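You operate a simulated robot arm through the tools that you are given. There is no shell and no other tool.

You are at the controls of a simulated robot arm. One attempt, no reset.

JOB
Put things in order on the top of the cream bench. At the end: the yellow small filter stands where the white filter cartridge stood; the clear jar is on the silver tray; the cream label block from the top of the cream bench stands where the clear jar stood; the white filter cartridge from the top of the cream bench stands where the cream label block stood; the white tag from the top of the cream bench stands on top of the brown carton (marked "Shaft seals"); whatever was shut is shut again. Leave all else as you found it, and nothing knocked over. Set down upright: jar.

Only the result counts: the job must be done as asked and must still hold three seconds after the hand-in. Knocking over, shifting, dropping, spilling or breaking anything else fails it. Lids that push on must go on centred and level and be pressed home; caps that screw on are set level and turned clockwise until they are tight.

ROBOT AND FRAMES
A 5-joint arm with a two-finger parallel gripper, fixed in place. Base frame: the origin is at the foot of the arm, x ahead of it, y to its left, z up; the work surface is at about z = 0. Lengths are in mm, angles in degrees, forces in N, time in s.
With the tool pointing down near the work surface it reaches from about 260 to 680 mm from the base axis. Its first joint turns from -66.0 to 66.0 degrees. The tool tilts only in the upright plane through the base axis and itself; it spins freely about its own axis. Payload 2.9 kg.
The tool frame sits at the grasp point between the pads (the TCP): z along the fingers, y along the line on which they close. The tips reach 30 mm beyond it. The gripper opens to 110 mm. The fingers are 20 mm wide and 10 mm thick; the gripper's body (48 by 112 mm) begins 55 mm behind the TCP.
Orientation is that of the tool frame in the base frame, as a unit quaternion [x, y, z, w]. With the fingers straight down and closing along the base's y, the tool's x points along the base's -x, its y along +y and its z along -z.

CONTROLS
- The arm moves only by the tool apply_moves. Its argument "deltas" is a list of rows, each an object of numbers (a shift or turn left out is 0, a gripper value left out holds the last): "ax", "ay", "az": the turn, a rotation vector about the tool's x, y, z in degrees; "x", "y", "z": the shift along the tool's x, y, z in mm; "gripper": the gripper command, from -1 (shut) to 1 (fully open), values between in proportion. In form: [{"ax": .., "ay": .., "az": .., "x": .., "y": .., "z": .., "gripper": ..}, ...]. A call has 1 to 20 rows; each row shifts and turns the commanded pose from where the row before left it, along the tool's axes as they then stand. Each row takes 0.2 s and may step no farther than 50 mm and 8.6 degrees from the row before; otherwise, or with a gripper value out of range, the whole call is refused. A pose out of reach is approached as far as the arm can. The call stops where the force on the tool passes 40 N (or 10 N more than at its start, if that is more) or the arm is blocked; 0.2 s more then pass. The fingers move at their own pace (about 108 mm/s each) and stop on an object; they squeeze with about 40 N. The grip force told is the motor's: it shows also when the fingers shut on nothing. Time passes only in rows, and 0.2 s behind the last, so rows that do not move let the fingers close. It gives the time, the measured TCP pose, the force on the tool (base axes), the opening and the grip force at its end, in the units of the frame above (readings bear some noise), with the torque about the TCP (base axes, N m) and any sound that the robot's microphone picked up.
- Cameras (640 x 400 px; columns grow to the right, rows downward): "scene" is fixed at [31.5, -451, 604.5]; the picture's right is [0.80, -0.60, 0.00], its down [-0.35, -0.46, -0.82] and it looks along [0.49, 0.65, -0.58] (base axes); focal length 356 px, centre (320, 200). "wrist" rides on the gripper at [72, 17, -103] in the tool frame; the picture's right is [-0.23, 0.97, 0.00], its down [-0.76, -0.18, -0.62] and it looks along [-0.61, -0.14, 0.78] (tool axes); focal length 222 px, centre (320, 200). There is no depth. A picture from a camera that has moved, and an enlarged one, comes with that camera's place and axes in the base frame and with its lens.
- snapshot(camera): a new picture of that camera. The clock stands still meanwhile.
- inspect(camera, box): a new picture of the part [left, top, right, bottom] of that camera's present view, enlarged. The clock stands still meanwhile.
- hand_in(): hands the job in; it is judged then, once.

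Places have to be worked out from the pictures, the camera data and where the tool is seen. Open the gripper and draw the arm clear of the work before you hand the job in, unless the task says otherwise.

The tools are called after "Emit:" as a command line: name --argument value ..., lists and objects as JSON in quotes. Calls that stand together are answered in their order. apply_moves: Moves the arm, as the interface text tells. Its arguments: {"type":"object","properties":{"deltas":{"type":"array","items":{"type":"object","properties":{"ax":{"type":"number"},"ay":{"type":"number"},"az":{"type":"number"},"x":{"type":"number"},"y":{"type":"number"},"z":{"type":"number"},"gripper":{"type":"number"}}}}},"required":["deltas"]} The other tools are called the same way: snapshot (camera) takes a picture; inspect (camera, box) takes an enlarged picture of a part of a camera's view; hand_in () hands the job in.

At the start:

```text
clock: 0.0
tool_pos: [408.8, 138.5, 280.1]
tcp_rot: [-0.001, 1.0, 0.0, 0.0]
contact_force: [-0.2, -0.5, -0.2]
moment: [0.0, 0.02, 0.0]
width: 109.8
grasp_force: 0.0
```

scene: 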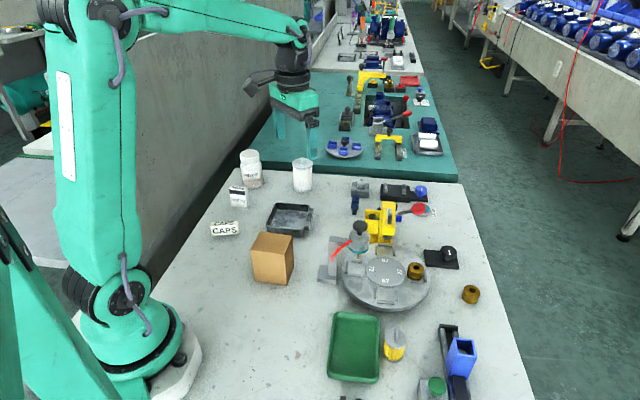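
wrist: 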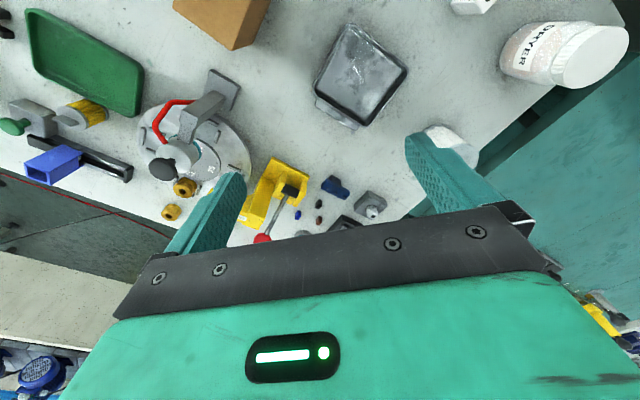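

I start by enlarging parts of the scene view to identify the objects.

Emit:
inspect --camera "scene" --box '[190, 130, 350, 230]'

Emit:
inspect --camera "scene" --box '[190, 200, 350, 300]'

Emit:
inspect --camera "scene" --box '[320, 170, 480, 270]'

Emit:
inspect --camera "scene" --box '[320, 240, 480, 340]'

Emit:
inspect --camera "scene" --box '[320, 300, 480, 400]'

```text
4.00 times, centred on (270, 180) of scene
camera zoom: at [31.5, -451.0, 604.5], right [0.8, -0.6, 0.0], down [-0.35, -0.46, -0.82], along [0.49, 0.65, -0.58], focal length 1424 px, centre (520, 280)
```

zoom: 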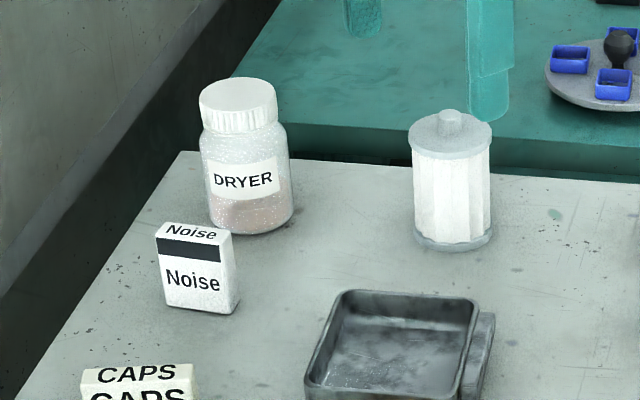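

```text
4.00 times, centred on (270, 250) of scene
camera zoom: at [31.5, -451.0, 604.5], right [0.8, -0.6, 0.0], down [-0.35, -0.46, -0.82], along [0.49, 0.65, -0.58], focal length 1424 px, centre (520, 0)
```

zoom: 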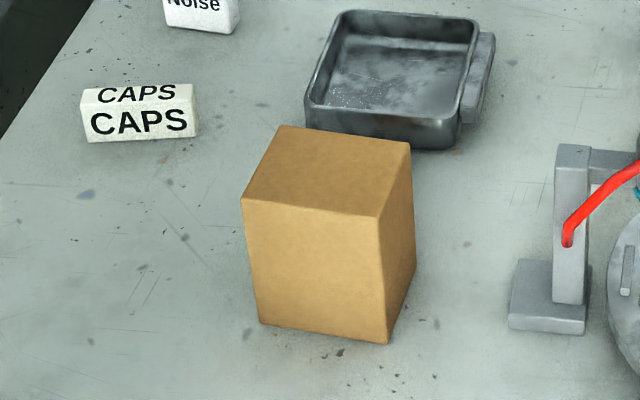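

```text
4.00 times, centred on (400, 220) of scene
camera zoom: at [31.5, -451.0, 604.5], right [0.8, -0.6, 0.0], down [-0.35, -0.46, -0.82], along [0.49, 0.65, -0.58], focal length 1424 px, centre (0, 120)
```

zoom: 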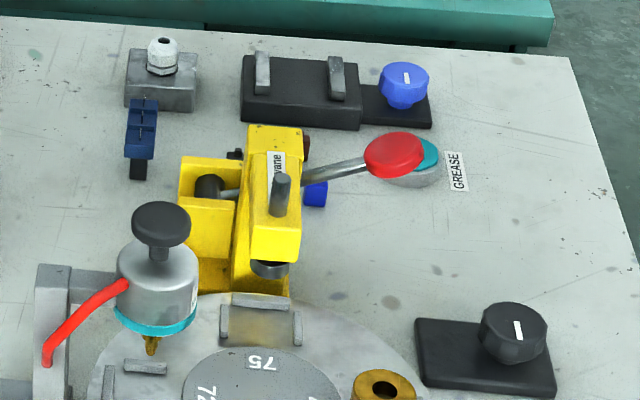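

```text
4.00 times, centred on (400, 290) of scene
camera zoom: at [31.5, -451.0, 604.5], right [0.8, -0.6, 0.0], down [-0.35, -0.46, -0.82], along [0.49, 0.65, -0.58], focal length 1424 px, centre (0, -160)
```

zoom: 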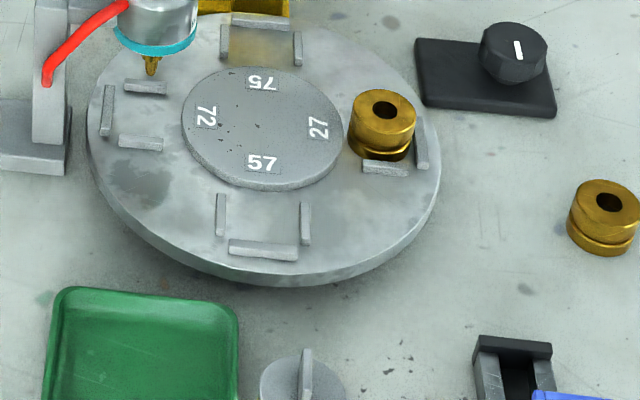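

```text
4.00 times, centred on (400, 350) of scene
camera zoom: at [31.5, -451.0, 604.5], right [0.8, -0.6, 0.0], down [-0.35, -0.46, -0.82], along [0.49, 0.65, -0.58], focal length 1424 px, centre (0, -400)
```

zoom: 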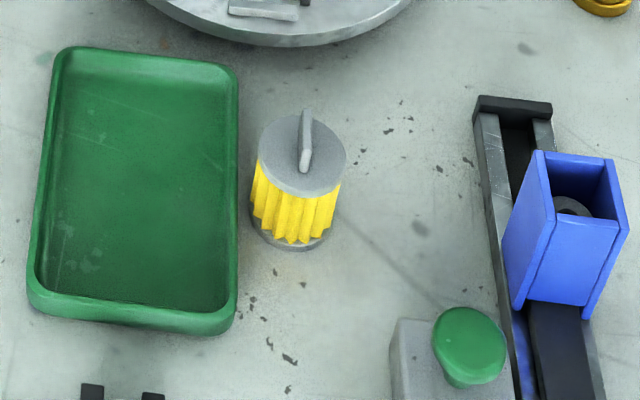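

The bench carries the DRYER jar, the Noise tag, the CAPS block, the white cartridge, the silver tray, the carton and the yellow filter. I look at the wall near the bench edge and the rest of the view before moving.

Emit:
inspect --camera "scene" --box '[0, 0, 320, 200]'

Emit:
inspect --camera "wrist" --box '[320, 0, 640, 200]'

Emit:
inspect --camera "wrist" --box '[0, 0, 320, 200]'

Emit:
inspect --camera "scene" --box '[160, 300, 480, 400]'

```text
2.00 times, centred on (160, 100) of scene
camera zoom: at [31.5, -451.0, 604.5], right [0.8, -0.6, 0.0], down [-0.35, -0.46, -0.82], along [0.49, 0.65, -0.58], focal length 712 px, centre (640, 400)
```

zoom: 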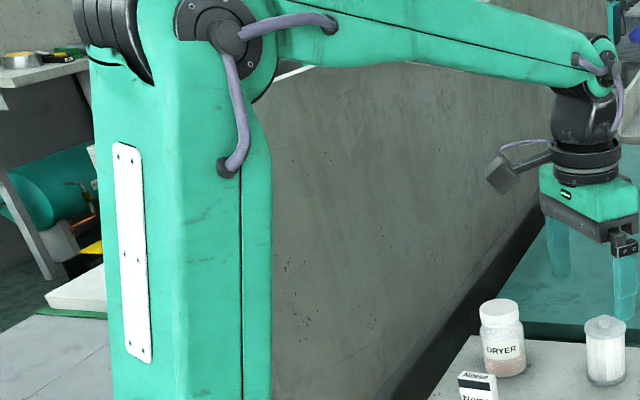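

```text
2.00 times, centred on (480, 100) of wrist
camera zoom: at [336.2, 154.7, 383.1], right [0.23, 0.97, 0.0], down [0.76, -0.18, 0.62], along [0.61, -0.14, -0.78], focal length 444 px, centre (0, 400)
```

zoom: 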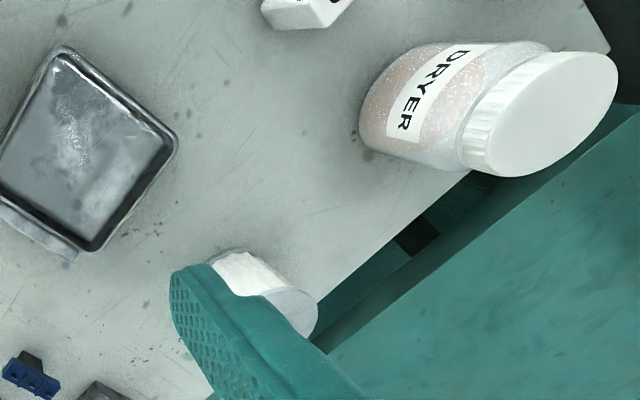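

```text
2.00 times, centred on (160, 100) of wrist
camera zoom: at [336.2, 154.7, 383.1], right [0.23, 0.97, 0.0], down [0.76, -0.18, 0.62], along [0.61, -0.14, -0.78], focal length 444 px, centre (640, 400)
```

zoom: 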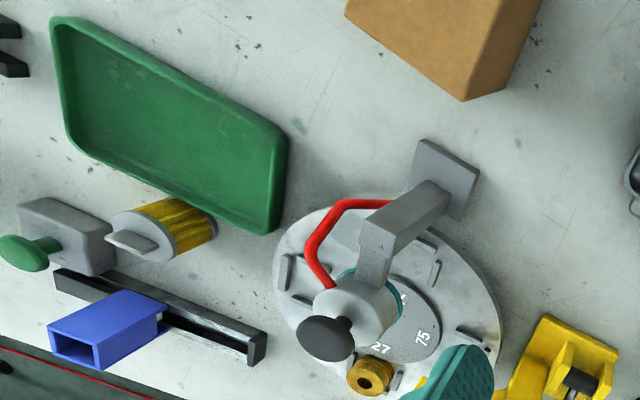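

```text
2.00 times, centred on (320, 350) of scene
camera zoom: at [31.5, -451.0, 604.5], right [0.8, -0.6, 0.0], down [-0.35, -0.46, -0.82], along [0.49, 0.65, -0.58], focal length 712 px, centre (320, -100)
```

zoom: 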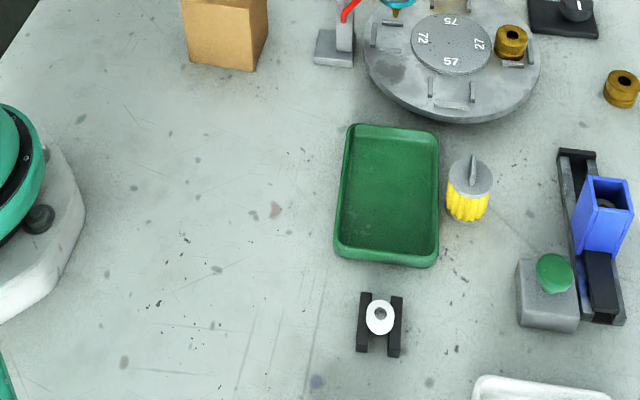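

The jar is estimated at about (430, 431) and the tray centre at about (418, 198), with its sides at 45°. I turn the tool by 45° and fly above the jar for a closer look.

Emit:
apply_moves --deltas '[{"az": -7.5}, {"az": -7.5}, {"az": -7.5}, {"az": -7.5}, {"az": -7.5}, {"az": -7.5}, {"x": -31.7, "y": 27.4, "z": 1.4}, {"x": -31.7, "y": 27.4, "z": 1.4}, {"x": -31.7, "y": 27.4, "z": 1.4}, {"x": -31.7, "y": 27.4, "z": 1.4}, {"x": -31.7, "y": 27.4, "z": 1.4}, {"x": -31.7, "y": 27.4, "z": 1.4}, {"x": -31.7, "y": 27.4, "z": 1.4}, {}]'

Emit:
snapshot --camera "wrist"

Emit:
snapshot --camera "scene"

```text
clock: 3.0
tool_pos: [429.6, 428.4, 268.2]
tcp_rot: [-0.383, 0.924, 0.0, 0.0]
contact_force: [0.2, 0.1, -0.2]
moment: [0.03, 0.0, 0.0]
width: 110.1
grasp_force: 0.1
```

```text
taken
camera wrist: at [367.2, 389.4, 372.3], right [-0.53, 0.85, 0.0], down [0.66, 0.41, 0.62], along [0.53, 0.33, -0.78], focal length 222 px, centre (320, 200)
```

wrist: 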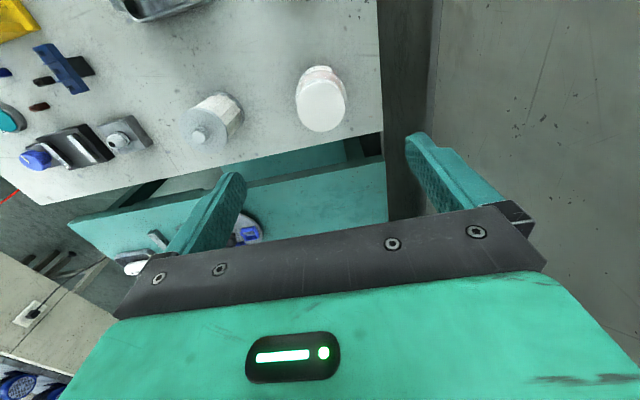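

```text
taken
```

scene: 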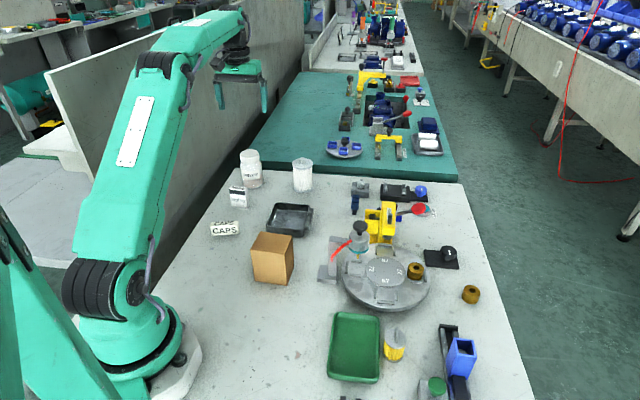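

The jar sits almost exactly under the tool. I zoom in to refine its position and see the other objects.

Emit:
inspect --camera "wrist" --box '[240, 50, 400, 150]'

Emit:
inspect --camera "wrist" --box '[140, 60, 300, 160]'

```text
4.00 times, centred on (320, 100) of wrist
camera zoom: at [367.2, 389.4, 372.3], right [-0.53, 0.85, 0.0], down [0.66, 0.41, 0.62], along [0.53, 0.33, -0.78], focal length 888 px, centre (320, 600)
```

zoom: 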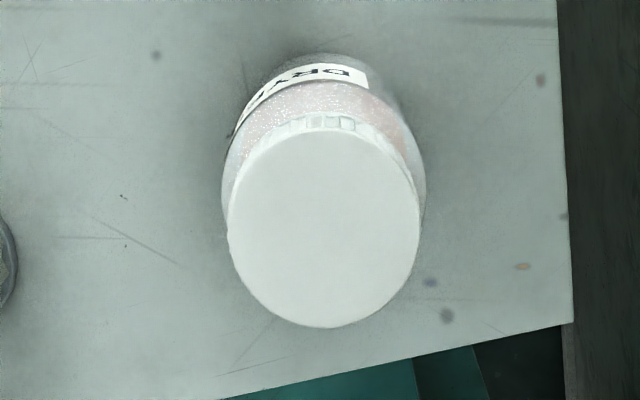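

```text
4.00 times, centred on (220, 110) of wrist
camera zoom: at [367.2, 389.4, 372.3], right [-0.53, 0.85, 0.0], down [0.66, 0.41, 0.62], along [0.53, 0.33, -0.78], focal length 888 px, centre (720, 560)
```

zoom: 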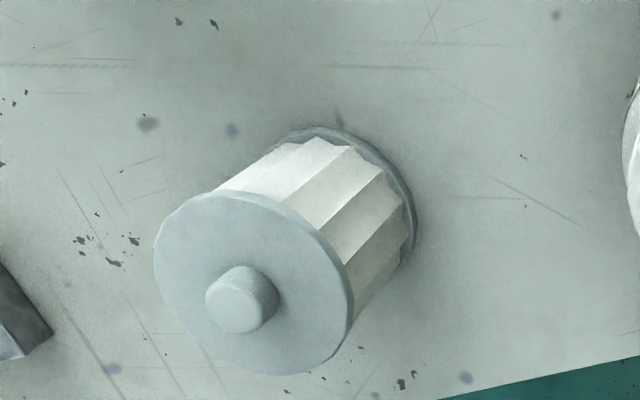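

The jar axis is at (431, 431) and the white cartridge axis at about (543, 317.5). I descend around the jar with the fingers open.

Emit:
apply_moves --deltas '[{"x": -2.8, "y": 0.8, "z": 30}, {"z": 30}, {"z": 30}, {"z": 30}, {"z": 30}, {"z": 15}, {}]'

Emit:
snapshot --camera "wrist"

Emit:
inspect --camera "scene" --box '[190, 100, 350, 200]'

```text
clock: 4.6
tool_pos: [431.9, 433.9, 104.9]
tcp_rot: [-0.383, 0.924, -0.001, 0.0]
contact_force: [0.1, 0.4, -0.6]
moment: [-0.01, 0.02, -0.01]
width: 110.1
grasp_force: 0.1
```

```text
taken
camera wrist: at [368.8, 394.2, 207.5], right [-0.53, 0.85, 0.0], down [0.66, 0.41, 0.62], along [0.53, 0.33, -0.78], focal length 222 px, centre (320, 200)
```

wrist: 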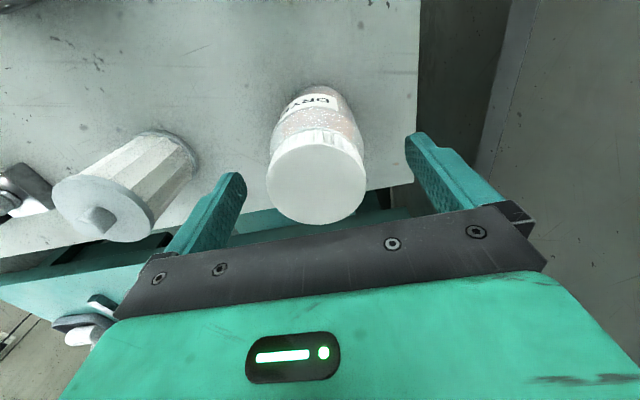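

```text
4.00 times, centred on (270, 150) of scene
camera zoom: at [31.5, -451.0, 604.5], right [0.8, -0.6, 0.0], down [-0.35, -0.46, -0.82], along [0.49, 0.65, -0.58], focal length 1424 px, centre (520, 400)
```

zoom: 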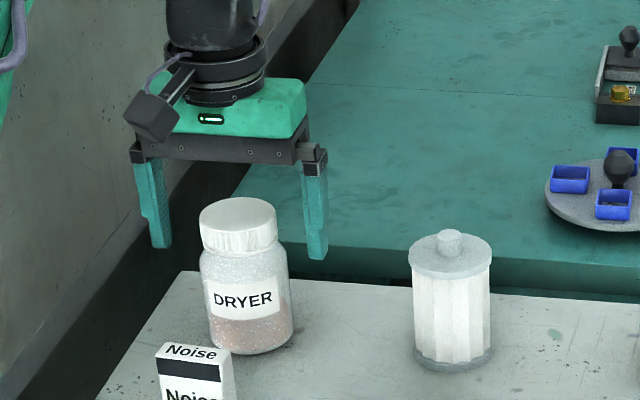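

The tool has followed its command, so the earlier offset was lag. The jar axis is refined to (430, 430), so I correct by a few mm, lower to z = 62 and close gently on the body.

Emit:
apply_moves --deltas '[{"x": 3.5, "y": -1.4, "z": 13}, {"z": 15}, {"z": 15}, {}, {}]'

Emit:
snapshot --camera "wrist"

Emit:
inspect --camera "scene" --box '[190, 100, 350, 200]'

```text
clock: 5.8
tool_pos: [428.7, 429.6, 62.7]
tcp_rot: [-0.383, 0.924, 0.0, 0.0]
contact_force: [0.7, -0.1, -0.1]
moment: [0.0, -0.01, 0.02]
width: 110.1
grasp_force: 0.1
```

```text
taken
camera wrist: at [366.5, 390.1, 166.4], right [-0.53, 0.85, 0.0], down [0.66, 0.41, 0.62], along [0.53, 0.33, -0.78], focal length 222 px, centre (320, 200)
```

wrist: 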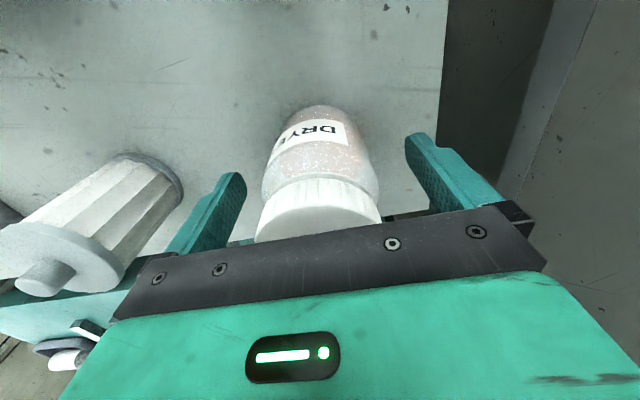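

```text
4.00 times, centred on (270, 150) of scene
camera zoom: at [31.5, -451.0, 604.5], right [0.8, -0.6, 0.0], down [-0.35, -0.46, -0.82], along [0.49, 0.65, -0.58], focal length 1424 px, centre (520, 400)
```

zoom: 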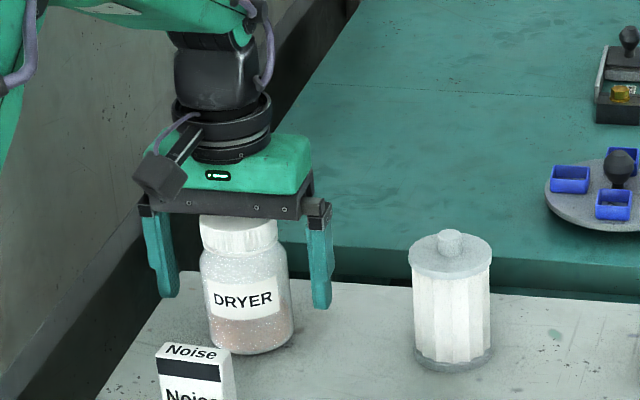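

The jar is between the fingers and clear of the gripper body. I close the gripper.

Emit:
apply_moves --deltas '[{"gripper": 0.2}, {"gripper": -0.2}, {"gripper": -1}, {}, {}]'

Emit:
snapshot --camera "wrist"

```text
clock: 7.0
tool_pos: [428.9, 430.1, 62.5]
tcp_rot: [-0.383, 0.924, 0.0, 0.0]
contact_force: [0.8, -0.6, -0.2]
moment: [0.06, 0.04, -0.01]
width: 63.8
grasp_force: 39.6
```

```text
taken
camera wrist: at [366.6, 390.1, 166.6], right [-0.53, 0.85, 0.0], down [0.66, 0.41, 0.62], along [0.53, 0.33, -0.78], focal length 222 px, centre (320, 200)
```

wrist: 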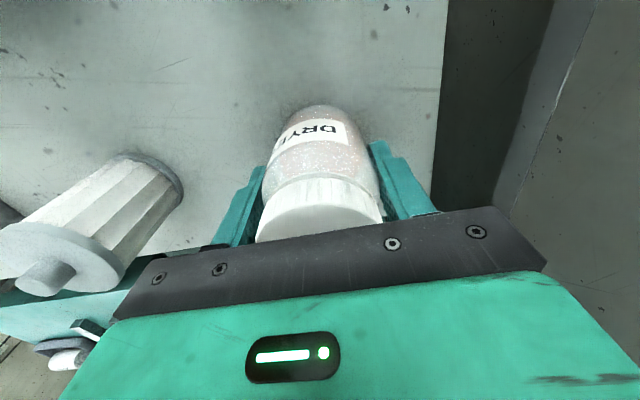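

The jar is held (63.8 mm, 40 N). I lift it 112 mm slowly and carry it over the tray.

Emit:
apply_moves --deltas '[{"z": -6}, {"z": -10}, {"z": -16}, {"z": -16}, {"z": -16}, {"z": -16}, {"z": -16}, {"z": -16}, {}]'

Emit:
inspect --camera "scene" --box '[190, 100, 350, 200]'

```text
clock: 9.0
tool_pos: [429.0, 429.5, 175.5]
tcp_rot: [-0.383, 0.924, 0.0, 0.0]
contact_force: [0.7, -0.3, -3.2]
moment: [0.02, 0.04, -0.02]
width: 63.6
grasp_force: 40.0
```

```text
4.00 times, centred on (270, 150) of scene
camera zoom: at [31.5, -451.0, 604.5], right [0.8, -0.6, 0.0], down [-0.35, -0.46, -0.82], along [0.49, 0.65, -0.58], focal length 1424 px, centre (520, 400)
```

zoom: 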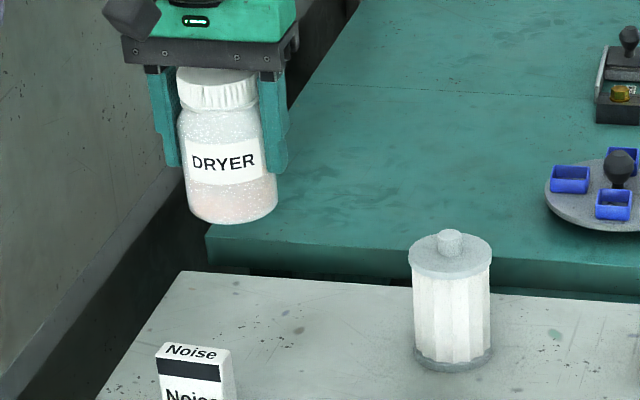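

The jar is lifted clean, about 3 N. I carry it level to above the tray.

Emit:
apply_moves --deltas '[{"x": 8, "y": -7}, {"x": 14.35, "y": -12.99}, {"x": 14.35, "y": -12.99}, {"x": 14.35, "y": -12.99}, {"x": 14.35, "y": -12.99}, {"x": 14.35, "y": -12.99}, {"x": 14.35, "y": -12.99}, {"x": 14.35, "y": -12.99}, {"x": 14.35, "y": -12.99}, {"x": 14.35, "y": -12.99}, {"x": 14.35, "y": -12.99}, {"x": 14.35, "y": -12.99}, {"x": 6.35, "y": -5.99}, {}]'

Emit:
snapshot --camera "wrist"

Emit:
inspect --camera "scene" --box '[200, 150, 360, 250]'

```text
clock: 12.0
tool_pos: [418.0, 197.6, 172.3]
tcp_rot: [-0.382, 0.924, 0.0, 0.0]
contact_force: [0.6, -0.2, -2.6]
moment: [0.02, -0.03, -0.02]
width: 63.6
grasp_force: 40.2
```

```text
taken
camera wrist: at [355.6, 157.7, 275.9], right [-0.53, 0.85, 0.0], down [0.66, 0.41, 0.62], along [0.53, 0.33, -0.78], focal length 222 px, centre (320, 200)
```

wrist: 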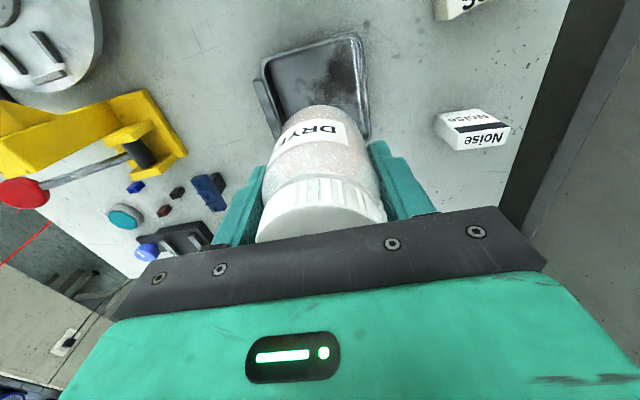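

```text
4.00 times, centred on (280, 200) of scene
camera zoom: at [31.5, -451.1, 604.5], right [0.8, -0.6, 0.0], down [-0.35, -0.46, -0.82], along [0.49, 0.65, -0.58], focal length 1424 px, centre (480, 200)
```

zoom: 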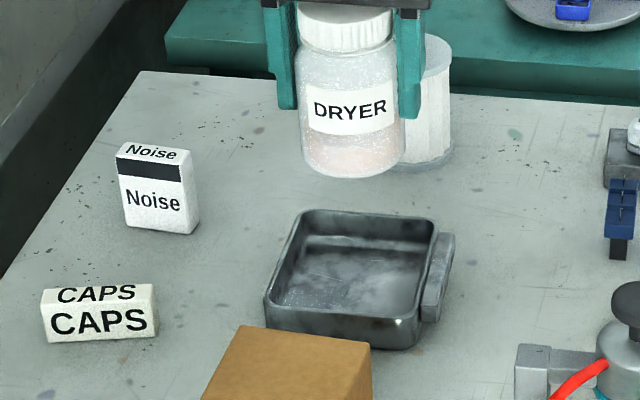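

The jar is centred over the tray (tray centre about (417, 197)). I lower it to about 10 mm above the floor and check.

Emit:
apply_moves --deltas '[{"z": 16}, {"z": 16}, {"z": 16}, {"z": 16}, {"z": 14}, {"z": 10}, {"z": 6}, {}, {}]'

Emit:
snapshot --camera "wrist"

Emit:
inspect --camera "scene" --box '[200, 150, 360, 250]'

```text
clock: 14.0
tool_pos: [417.2, 197.6, 78.9]
tcp_rot: [-0.382, 0.924, 0.0, 0.0]
contact_force: [0.7, 0.2, -2.8]
moment: [-0.01, 0.0, -0.03]
width: 63.4
grasp_force: 39.9
```

```text
taken
camera wrist: at [355.1, 158.4, 182.5], right [-0.53, 0.85, 0.0], down [0.66, 0.41, 0.62], along [0.53, 0.33, -0.78], focal length 222 px, centre (320, 200)
```

wrist: 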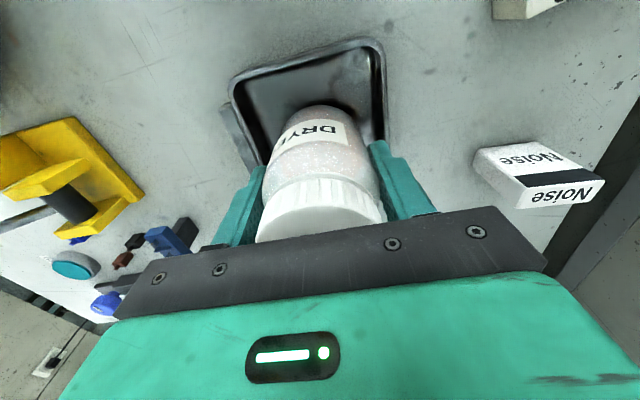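

```text
4.00 times, centred on (280, 200) of scene
camera zoom: at [31.5, -451.0, 604.5], right [0.8, -0.6, 0.0], down [-0.35, -0.46, -0.82], along [0.49, 0.65, -0.58], focal length 1424 px, centre (480, 200)
```

zoom: 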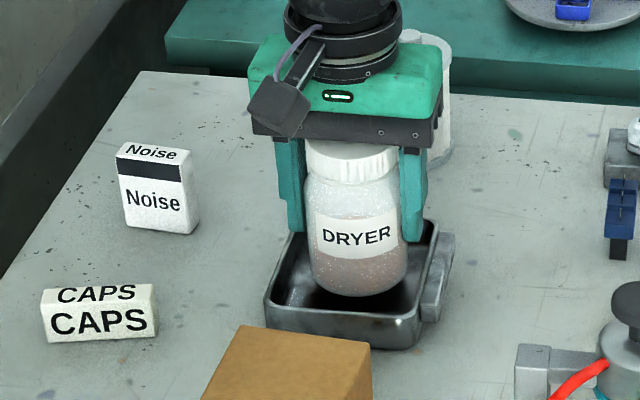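

The jar hangs centred in the tray about 16 mm above bench level. I lower it in small steps and watch the force.

Emit:
apply_moves --deltas '[{"z": 4}, {"z": 3}, {"z": 2}, {"z": 1.5}, {}]'

```text
clock: 15.2
tool_pos: [418.2, 198.0, 67.8]
tcp_rot: [-0.382, 0.924, 0.0, 0.0]
contact_force: [-0.2, -0.3, -2.0]
moment: [-0.03, 0.02, 0.0]
width: 63.6
grasp_force: 39.7
```

Force still reads only the weight of about 2–3 N, so I continue with 1 mm steps.

Emit:
apply_moves --deltas '[{"z": 1}, {"z": 1}, {}]'

Emit:
apply_moves --deltas '[{"z": 1}, {}]'

Emit:
apply_moves --deltas '[{"z": 1}, {}]'

```text
clock: 16.0
tool_pos: [419.1, 198.3, 67.2]
tcp_rot: [-0.383, 0.924, 0.001, 0.001]
contact_force: [-8.3, -1.9, 22.0]
moment: [-0.13, 0.47, -0.03]
width: 63.6
grasp_force: 39.9
```

```text
clock: 16.6
tool_pos: [420.0, 199.6, 67.0]
tcp_rot: [-0.382, 0.924, 0.0, 0.002]
contact_force: [-6.5, -3.5, 33.1]
moment: [-0.05, 0.23, -0.12]
width: 63.4
grasp_force: 40.1
```

```text
clock: 17.2
tool_pos: [419.2, 198.2, 66.1]
tcp_rot: [-0.382, 0.924, 0.0, 0.002]
contact_force: [-2.4, 0.5, 34.2]
moment: [0.27, 0.05, -0.03]
width: 63.3
grasp_force: 40.0
```

The jar has made contact. I relieve the press by 1.5 mm and look before releasing.

Emit:
apply_moves --deltas '[{"z": -1.5}, {}]'

Emit:
inspect --camera "scene" --box '[230, 170, 326, 230]'

Emit:
snapshot --camera "wrist"

```text
clock: 17.8
tool_pos: [419.1, 198.2, 67.8]
tcp_rot: [-0.382, 0.924, 0.0, 0.002]
contact_force: [5.9, 3.8, 16.2]
moment: [0.49, -0.4, -0.07]
width: 63.5
grasp_force: 40.4
```

```text
6.67 times, centred on (278, 200) of scene
camera zoom: at [31.4, -451.1, 604.5], right [0.8, -0.6, 0.0], down [-0.35, -0.46, -0.82], along [0.49, 0.65, -0.58], focal length 2374 px, centre (600, 200)
```

zoom: 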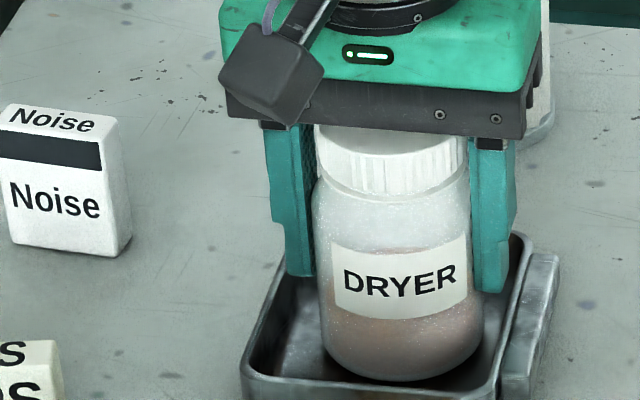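

```text
taken
camera wrist: at [356.4, 158.6, 170.3], right [-0.53, 0.85, 0.0], down [0.66, 0.41, 0.63], along [0.53, 0.33, -0.78], focal length 222 px, centre (320, 200)
```

wrist: 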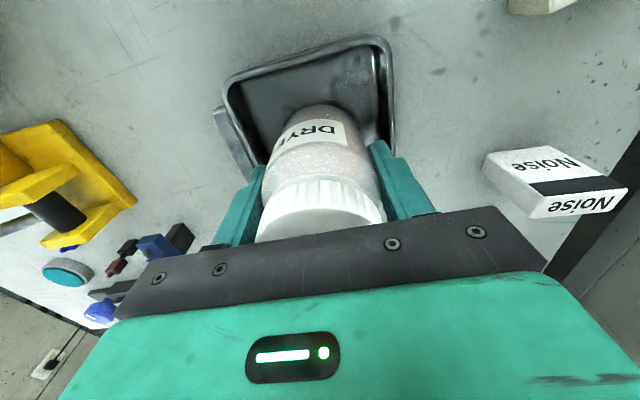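

I want to see the jar's base against the tray walls before opening.

Emit:
inspect --camera "scene" --box '[242, 190, 322, 240]'

Emit:
inspect --camera "wrist" --box '[200, 20, 420, 157]'

```text
8.00 times, centred on (282, 215) of scene
camera zoom: at [31.4, -451.1, 604.5], right [0.8, -0.6, 0.0], down [-0.35, -0.46, -0.82], along [0.49, 0.65, -0.58], focal length 2848 px, centre (624, 80)
```

zoom: 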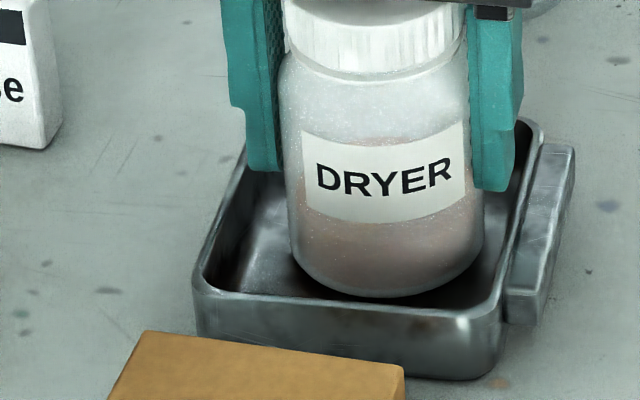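

```text
2.91 times, centred on (310, 88) of wrist
camera zoom: at [356.4, 158.6, 170.3], right [-0.53, 0.85, 0.0], down [0.66, 0.41, 0.63], along [0.53, 0.33, -0.78], focal length 646 px, centre (349, 524)
```

zoom: 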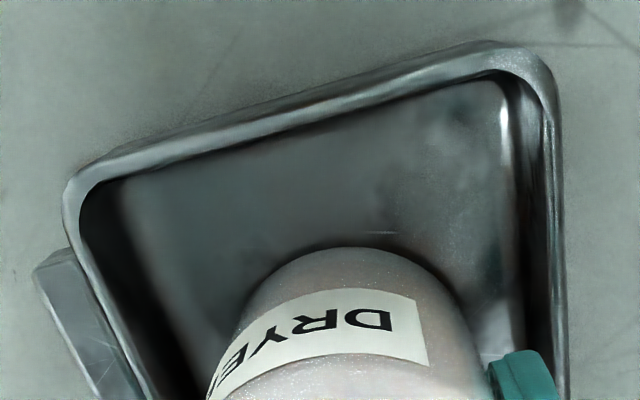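

The jar stands inside the tray clear of the walls and is resting on the floor. I open the gripper and then rise straight up.

Emit:
apply_moves --deltas '[{"gripper": -0.1}, {"gripper": 0.3}, {"gripper": 0.6}, {}, {}]'

Emit:
inspect --camera "scene" --box '[230, 160, 342, 230]'

```text
clock: 19.0
tool_pos: [418.3, 197.6, 66.5]
tcp_rot: [-0.382, 0.924, 0.0, 0.0]
contact_force: [-0.5, 0.1, 0.4]
moment: [0.01, -0.02, 0.02]
width: 88.2
grasp_force: 0.0
```

```text
5.71 times, centred on (286, 195) of scene
camera zoom: at [31.5, -451.0, 604.5], right [0.8, -0.6, 0.0], down [-0.35, -0.46, -0.82], along [0.49, 0.65, -0.58], focal length 2035 px, centre (514, 229)
```

zoom: 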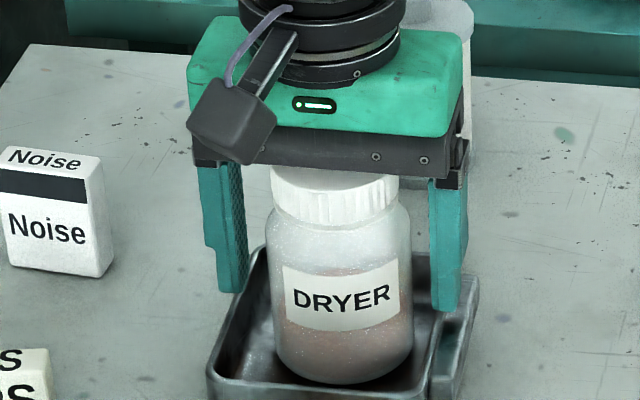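

The jar stands free in the tray. I rise, turn the tool to the CAPS block's orientation (about −32°) and move above it.

Emit:
apply_moves --deltas '[{"z": -10}, {"z": -25}, {"z": -43}, {"z": -43}, {"z": -43}, {"az": 7.7, "gripper": 1}, {"az": 7.7}, {"az": 7.7}, {"az": 7.7}, {"az": 7.7}, {"az": 7.7}, {"az": 7.7}, {"az": 7.7}, {"az": 7.7}, {"az": 7.7}, {"x": 41.4, "y": -6.1}, {"x": 41.4, "y": -6.1}, {"x": 41.4, "y": -6.1}, {"x": 41.4, "y": -6.1}, {}]'

Emit:
snapshot --camera "wrist"

Emit:
snapshot --camera "scene"

```text
clock: 23.2
tool_pos: [267.7, 265.3, 229.9]
tcp_rot: [0.276, 0.961, 0.0, 0.0]
contact_force: [0.5, 0.4, -0.7]
moment: [-0.02, 0.01, 0.0]
width: 109.9
grasp_force: 0.0
```

```text
taken
camera wrist: at [215.8, 317.2, 333.4], right [0.71, 0.71, 0.0], down [0.55, -0.55, 0.62], along [0.44, -0.44, -0.78], focal length 222 px, centre (320, 200)
```

wrist: 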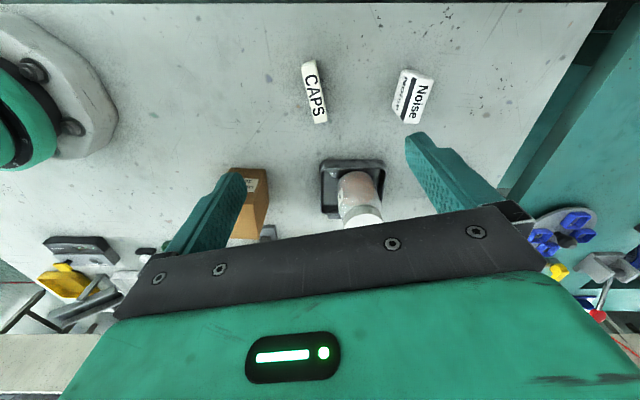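

```text
taken
```

scene: 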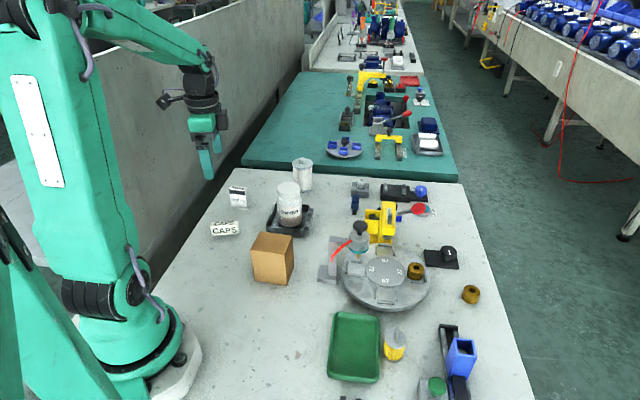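

CAPS, Noise and the jar in its tray are all in view. I enlarge the CAPS and Noise region.

Emit:
inspect --camera "wrist" --box '[280, 45, 376, 105]'

Emit:
inspect --camera "wrist" --box '[280, 80, 376, 140]'

Emit:
inspect --camera "wrist" --box '[370, 60, 466, 120]'

Emit:
inspect --camera "wrist" --box '[200, 140, 328, 220]'

```text
6.67 times, centred on (328, 75) of wrist
camera zoom: at [215.8, 317.2, 333.4], right [0.71, 0.71, 0.0], down [0.55, -0.55, 0.62], along [0.44, -0.44, -0.78], focal length 1481 px, centre (267, 1033)
```

zoom: 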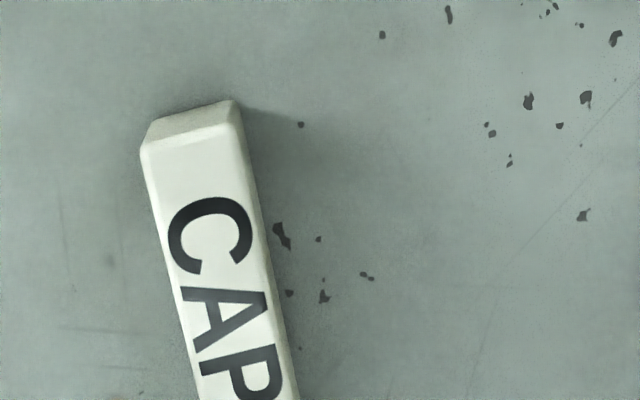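

```text
6.67 times, centred on (328, 110) of wrist
camera zoom: at [215.8, 317.2, 333.4], right [0.71, 0.71, 0.0], down [0.55, -0.55, 0.62], along [0.44, -0.44, -0.78], focal length 1481 px, centre (267, 800)
```

zoom: 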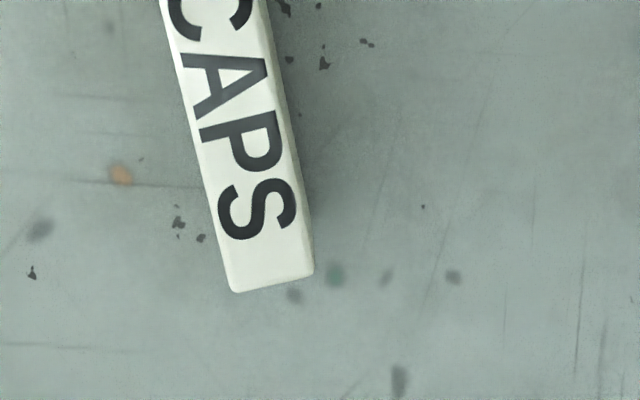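

```text
6.67 times, centred on (418, 90) of wrist
camera zoom: at [215.8, 317.2, 333.4], right [0.71, 0.71, 0.0], down [0.55, -0.55, 0.62], along [0.44, -0.44, -0.78], focal length 1481 px, centre (-333, 933)
```

zoom: 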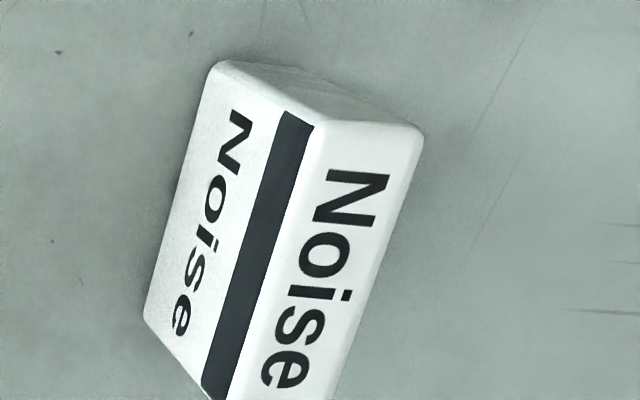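

```text
5.00 times, centred on (264, 180) of wrist
camera zoom: at [215.8, 317.2, 333.4], right [0.71, 0.71, 0.0], down [0.55, -0.55, 0.62], along [0.44, -0.44, -0.78], focal length 1111 px, centre (600, 300)
```

zoom: 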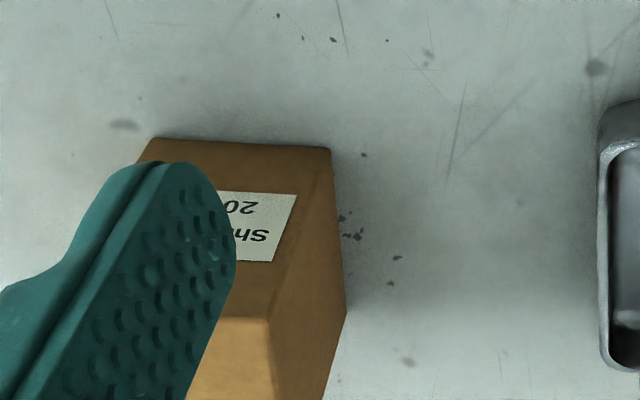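

CAPS is centred near (264.5, 260.5), about 70 × 18 mm, lying at −32.5°. I descend to just above it with a moderate opening and check.

Emit:
apply_moves --deltas '[{"x": -1.9, "y": -4.2, "z": 35, "gripper": 0.1}, {"z": 40}, {"z": 40}, {"z": 30}, {"z": 15}, {}, {}]'

Emit:
snapshot --camera "wrist"

Emit:
inspect --camera "scene" --box '[170, 170, 290, 245]'

```text
clock: 24.8
tool_pos: [264.8, 262.3, 69.0]
tcp_rot: [0.276, 0.961, 0.001, -0.001]
contact_force: [0.3, -0.3, 0.7]
moment: [-0.01, 0.0, 0.04]
width: 60.3
grasp_force: 0.1
```

```text
taken
camera wrist: at [212.6, 314.1, 173.7], right [0.71, 0.71, 0.0], down [0.55, -0.55, 0.62], along [0.44, -0.44, -0.78], focal length 222 px, centre (320, 200)
```

wrist: 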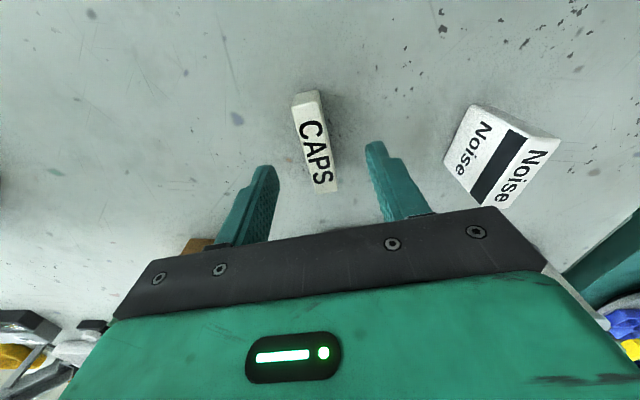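

```text
5.33 times, centred on (230, 208) of scene
camera zoom: at [31.5, -451.0, 604.5], right [0.8, -0.6, 0.0], down [-0.35, -0.46, -0.82], along [0.49, 0.65, -0.58], focal length 1899 px, centre (800, 160)
```

zoom: 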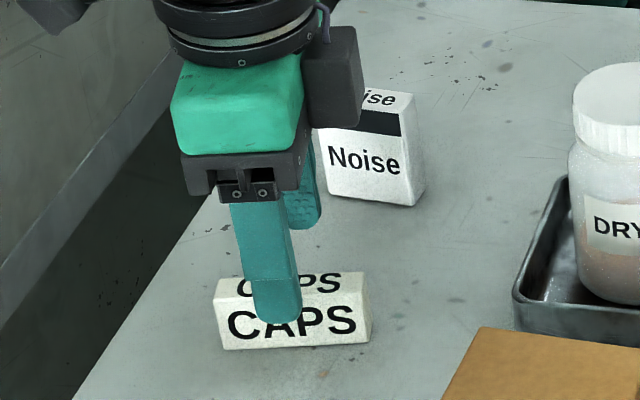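

I zoom in to measure the block's ends and height more accurately before lowering.

Emit:
inspect --camera "wrist" --box '[240, 80, 400, 220]'

Emit:
inspect --camera "scene" --box '[200, 210, 256, 245]'

```text
2.86 times, centred on (320, 150) of wrist
camera zoom: at [212.6, 314.1, 173.7], right [0.71, 0.71, 0.0], down [0.55, -0.55, 0.62], along [0.44, -0.44, -0.78], focal length 635 px, centre (320, 343)
```

zoom: 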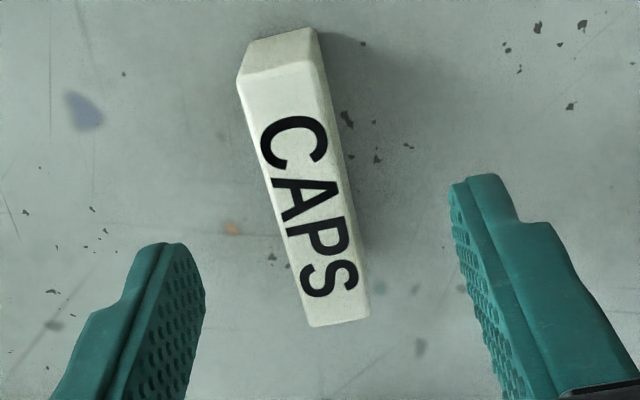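

```text
11.43 times, centred on (228, 228) of scene
camera zoom: at [31.5, -451.0, 604.5], right [0.8, -0.6, 0.0], down [-0.35, -0.46, -0.82], along [0.49, 0.65, -0.58], focal length 4069 px, centre (1371, -114)
```

zoom: 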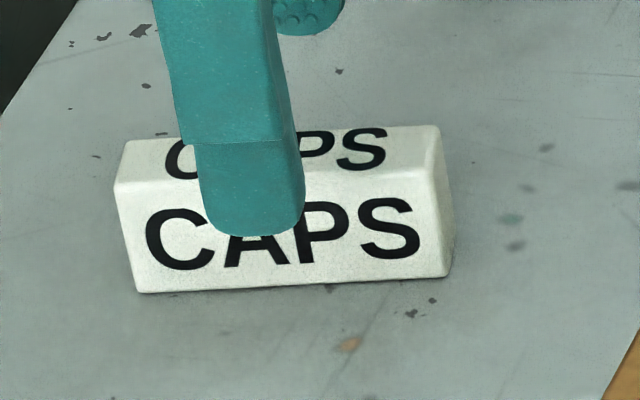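

CAPS is centred at about (265, 260), about 27 mm high. I lower to z = 35 (tips 5 mm above the bench) and close.

Emit:
apply_moves --deltas '[{"x": -0.7, "y": -0.2, "z": 12}, {"z": 12}, {"z": 12}, {}, {"gripper": -0.3}, {"gripper": -1}, {}, {}]'

Emit:
snapshot --camera "wrist"

Emit:
inspect --camera "scene" --box '[170, 170, 290, 245]'

```text
clock: 26.6
tool_pos: [262.6, 260.4, 34.2]
tcp_rot: [0.276, 0.961, 0.0, 0.0]
contact_force: [-0.5, -0.8, 0.2]
moment: [-0.01, 0.02, 0.04]
width: 16.9
grasp_force: 40.2
```

```text
taken
camera wrist: at [211.7, 313.1, 138.0], right [0.71, 0.71, 0.0], down [0.55, -0.55, 0.62], along [0.44, -0.44, -0.78], focal length 222 px, centre (320, 200)
```

wrist: 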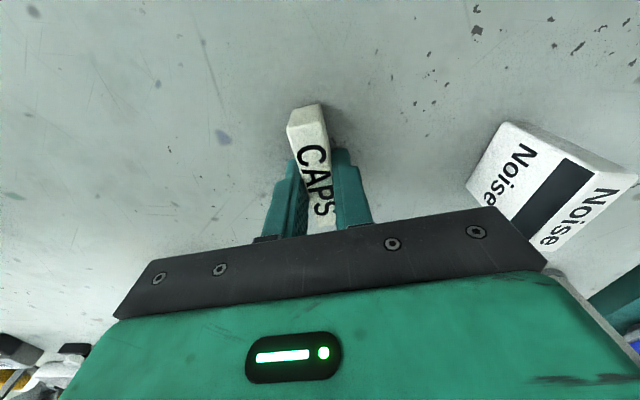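

```text
5.33 times, centred on (230, 208) of scene
camera zoom: at [31.5, -451.0, 604.5], right [0.8, -0.6, 0.0], down [-0.35, -0.46, -0.82], along [0.49, 0.65, -0.58], focal length 1899 px, centre (800, 160)
```

zoom: 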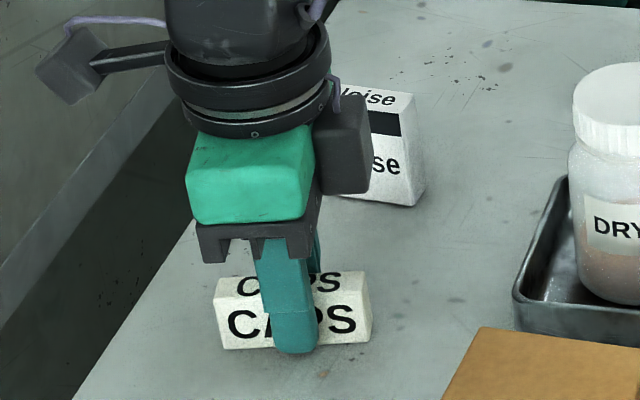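

CAPS is gripped centrally (16.9 mm). I lift it 120 mm.

Emit:
apply_moves --deltas '[{"z": -6}, {"z": -14}, {"z": -20}, {"z": -20}, {"z": -20}, {"z": -20}, {"z": -20}, {"x": -4.15, "y": 19.31}, {"x": -4.15, "y": 19.31}, {"x": -4.15, "y": 19.31}, {"x": -4.15, "y": 19.31}, {"x": -4.15, "y": 19.31}, {"x": -4.15, "y": 19.31}, {"x": -4.15, "y": 19.31}, {"x": -4.15, "y": 19.31}, {"x": -4.15, "y": 19.31}, {"x": -4.15, "y": 19.31}, {"x": -4.15, "y": 19.31}, {"x": -4.15, "y": 19.31}, {}]'

Emit:
snapshot --camera "wrist"

Emit:
inspect --camera "scene" --box '[180, 110, 340, 210]'

```text
clock: 30.8
tool_pos: [430.9, 430.4, 152.4]
tcp_rot: [0.277, 0.961, 0.001, 0.0]
contact_force: [-0.1, 0.4, -0.4]
moment: [0.01, -0.02, 0.03]
width: 16.9
grasp_force: 40.4
```

```text
taken
camera wrist: at [378.6, 482.6, 257.3], right [0.71, 0.71, 0.0], down [0.55, -0.55, 0.62], along [0.44, -0.44, -0.78], focal length 222 px, centre (320, 200)
```

wrist: 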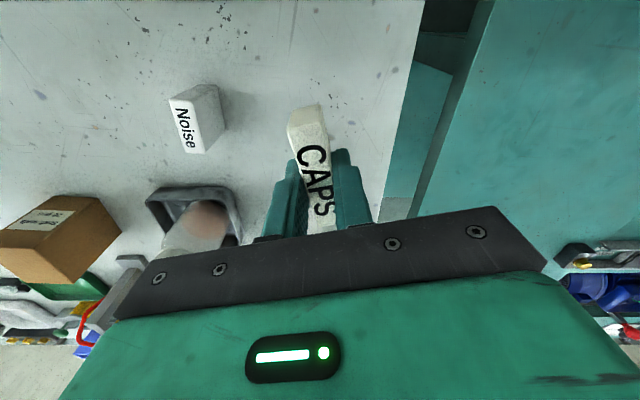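

```text
4.00 times, centred on (260, 160) of scene
camera zoom: at [31.5, -451.0, 604.5], right [0.8, -0.6, 0.0], down [-0.35, -0.46, -0.82], along [0.49, 0.65, -0.58], focal length 1424 px, centre (560, 360)
```

zoom: 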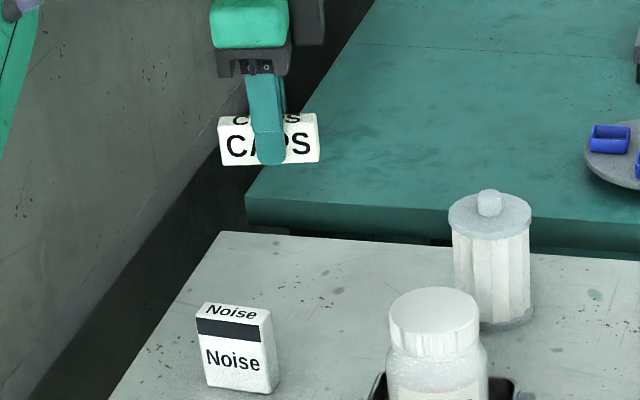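

I'm over the jar's old place with CAPS level. I lower it to just above the bench, then settle it.

Emit:
apply_moves --deltas '[{"z": 25}, {"z": 25}, {"z": 25}, {"z": 20}, {"z": 12}, {"z": 7}, {}, {"z": 2}, {"z": 2}, {}]'

Emit:
inspect --camera "scene" --box '[190, 130, 310, 205]'

```text
clock: 33.0
tool_pos: [429.9, 430.7, 35.9]
tcp_rot: [0.276, 0.961, 0.0, 0.0]
contact_force: [-0.8, 0.1, 0.5]
moment: [-0.02, -0.02, -0.03]
width: 17.4
grasp_force: 40.2
```

```text
5.33 times, centred on (250, 168) of scene
camera zoom: at [31.5, -451.0, 604.5], right [0.8, -0.6, 0.0], down [-0.35, -0.46, -0.82], along [0.49, 0.65, -0.58], focal length 1899 px, centre (693, 373)
```

zoom: 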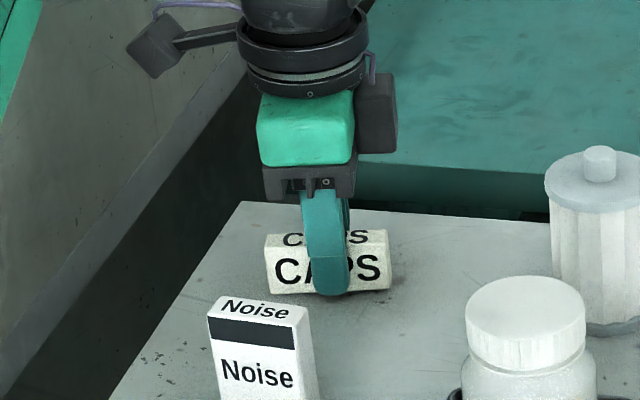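

No contact yet at about 2 mm above the bench. I step down 1 mm at a time.

Emit:
apply_moves --deltas '[{"z": 1}, {}]'

Emit:
apply_moves --deltas '[{"z": 0.7}, {}]'

```text
clock: 33.6
tool_pos: [429.1, 430.5, 36.5]
tcp_rot: [0.276, 0.961, 0.0, -0.001]
contact_force: [0.1, -1.0, -1.3]
moment: [-0.01, -0.04, -0.01]
width: 16.9
grasp_force: 40.3
```

```text
clock: 34.2
tool_pos: [430.0, 430.2, 34.4]
tcp_rot: [0.275, 0.961, 0.001, 0.0]
contact_force: [-1.3, 1.0, -0.3]
moment: [-0.03, 0.01, 0.0]
width: 16.9
grasp_force: 39.5
```

Emit:
apply_moves --deltas '[{"z": 0.6}, {}]'

Emit:
apply_moves --deltas '[{"z": 0.6}, {}]'

```text
clock: 34.8
tool_pos: [430.3, 429.8, 34.7]
tcp_rot: [0.275, 0.961, 0.0, -0.001]
contact_force: [-0.5, -0.5, 0.0]
moment: [0.0, -0.01, 0.01]
width: 16.9
grasp_force: 40.2
```

```text
clock: 35.4
tool_pos: [430.6, 430.3, 33.0]
tcp_rot: [0.276, 0.961, 0.0, -0.001]
contact_force: [0.5, -0.7, 0.2]
moment: [0.0, 0.03, 0.01]
width: 17.1
grasp_force: 40.2
```

Still no contact force; I continue in small steps (a text before each step: force near zero).

Emit:
apply_moves --deltas '[{"z": 0.6}, {}]'

Emit:
apply_moves --deltas '[{"z": 0.6}, {}]'

Emit:
inspect --camera "scene" --box '[222, 155, 278, 190]'

```text
clock: 36.0
tool_pos: [430.4, 430.1, 33.5]
tcp_rot: [0.275, 0.961, 0.001, 0.002]
contact_force: [-0.3, -2.0, 6.4]
moment: [-0.04, 0.06, 0.0]
width: 17.0
grasp_force: 39.8
```

```text
clock: 36.6
tool_pos: [430.5, 430.0, 33.3]
tcp_rot: [0.275, 0.961, 0.0, 0.0]
contact_force: [-3.8, -3.5, 14.4]
moment: [-0.06, 0.16, 0.01]
width: 16.9
grasp_force: 39.8
```

```text
11.43 times, centred on (250, 172) of scene
camera zoom: at [31.4, -451.1, 604.5], right [0.8, -0.6, 0.0], down [-0.35, -0.46, -0.82], along [0.49, 0.65, -0.58], focal length 4069 px, centre (1120, 514)
```

zoom: 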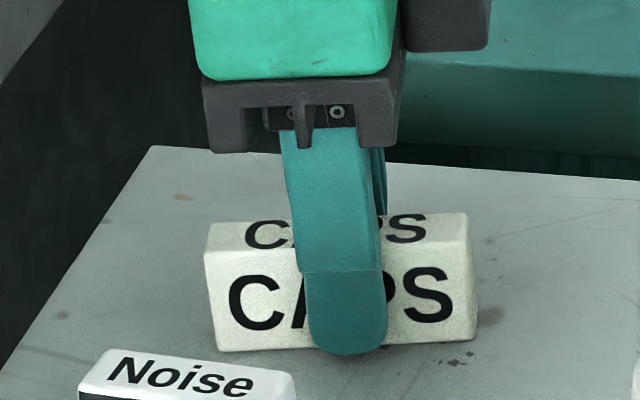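

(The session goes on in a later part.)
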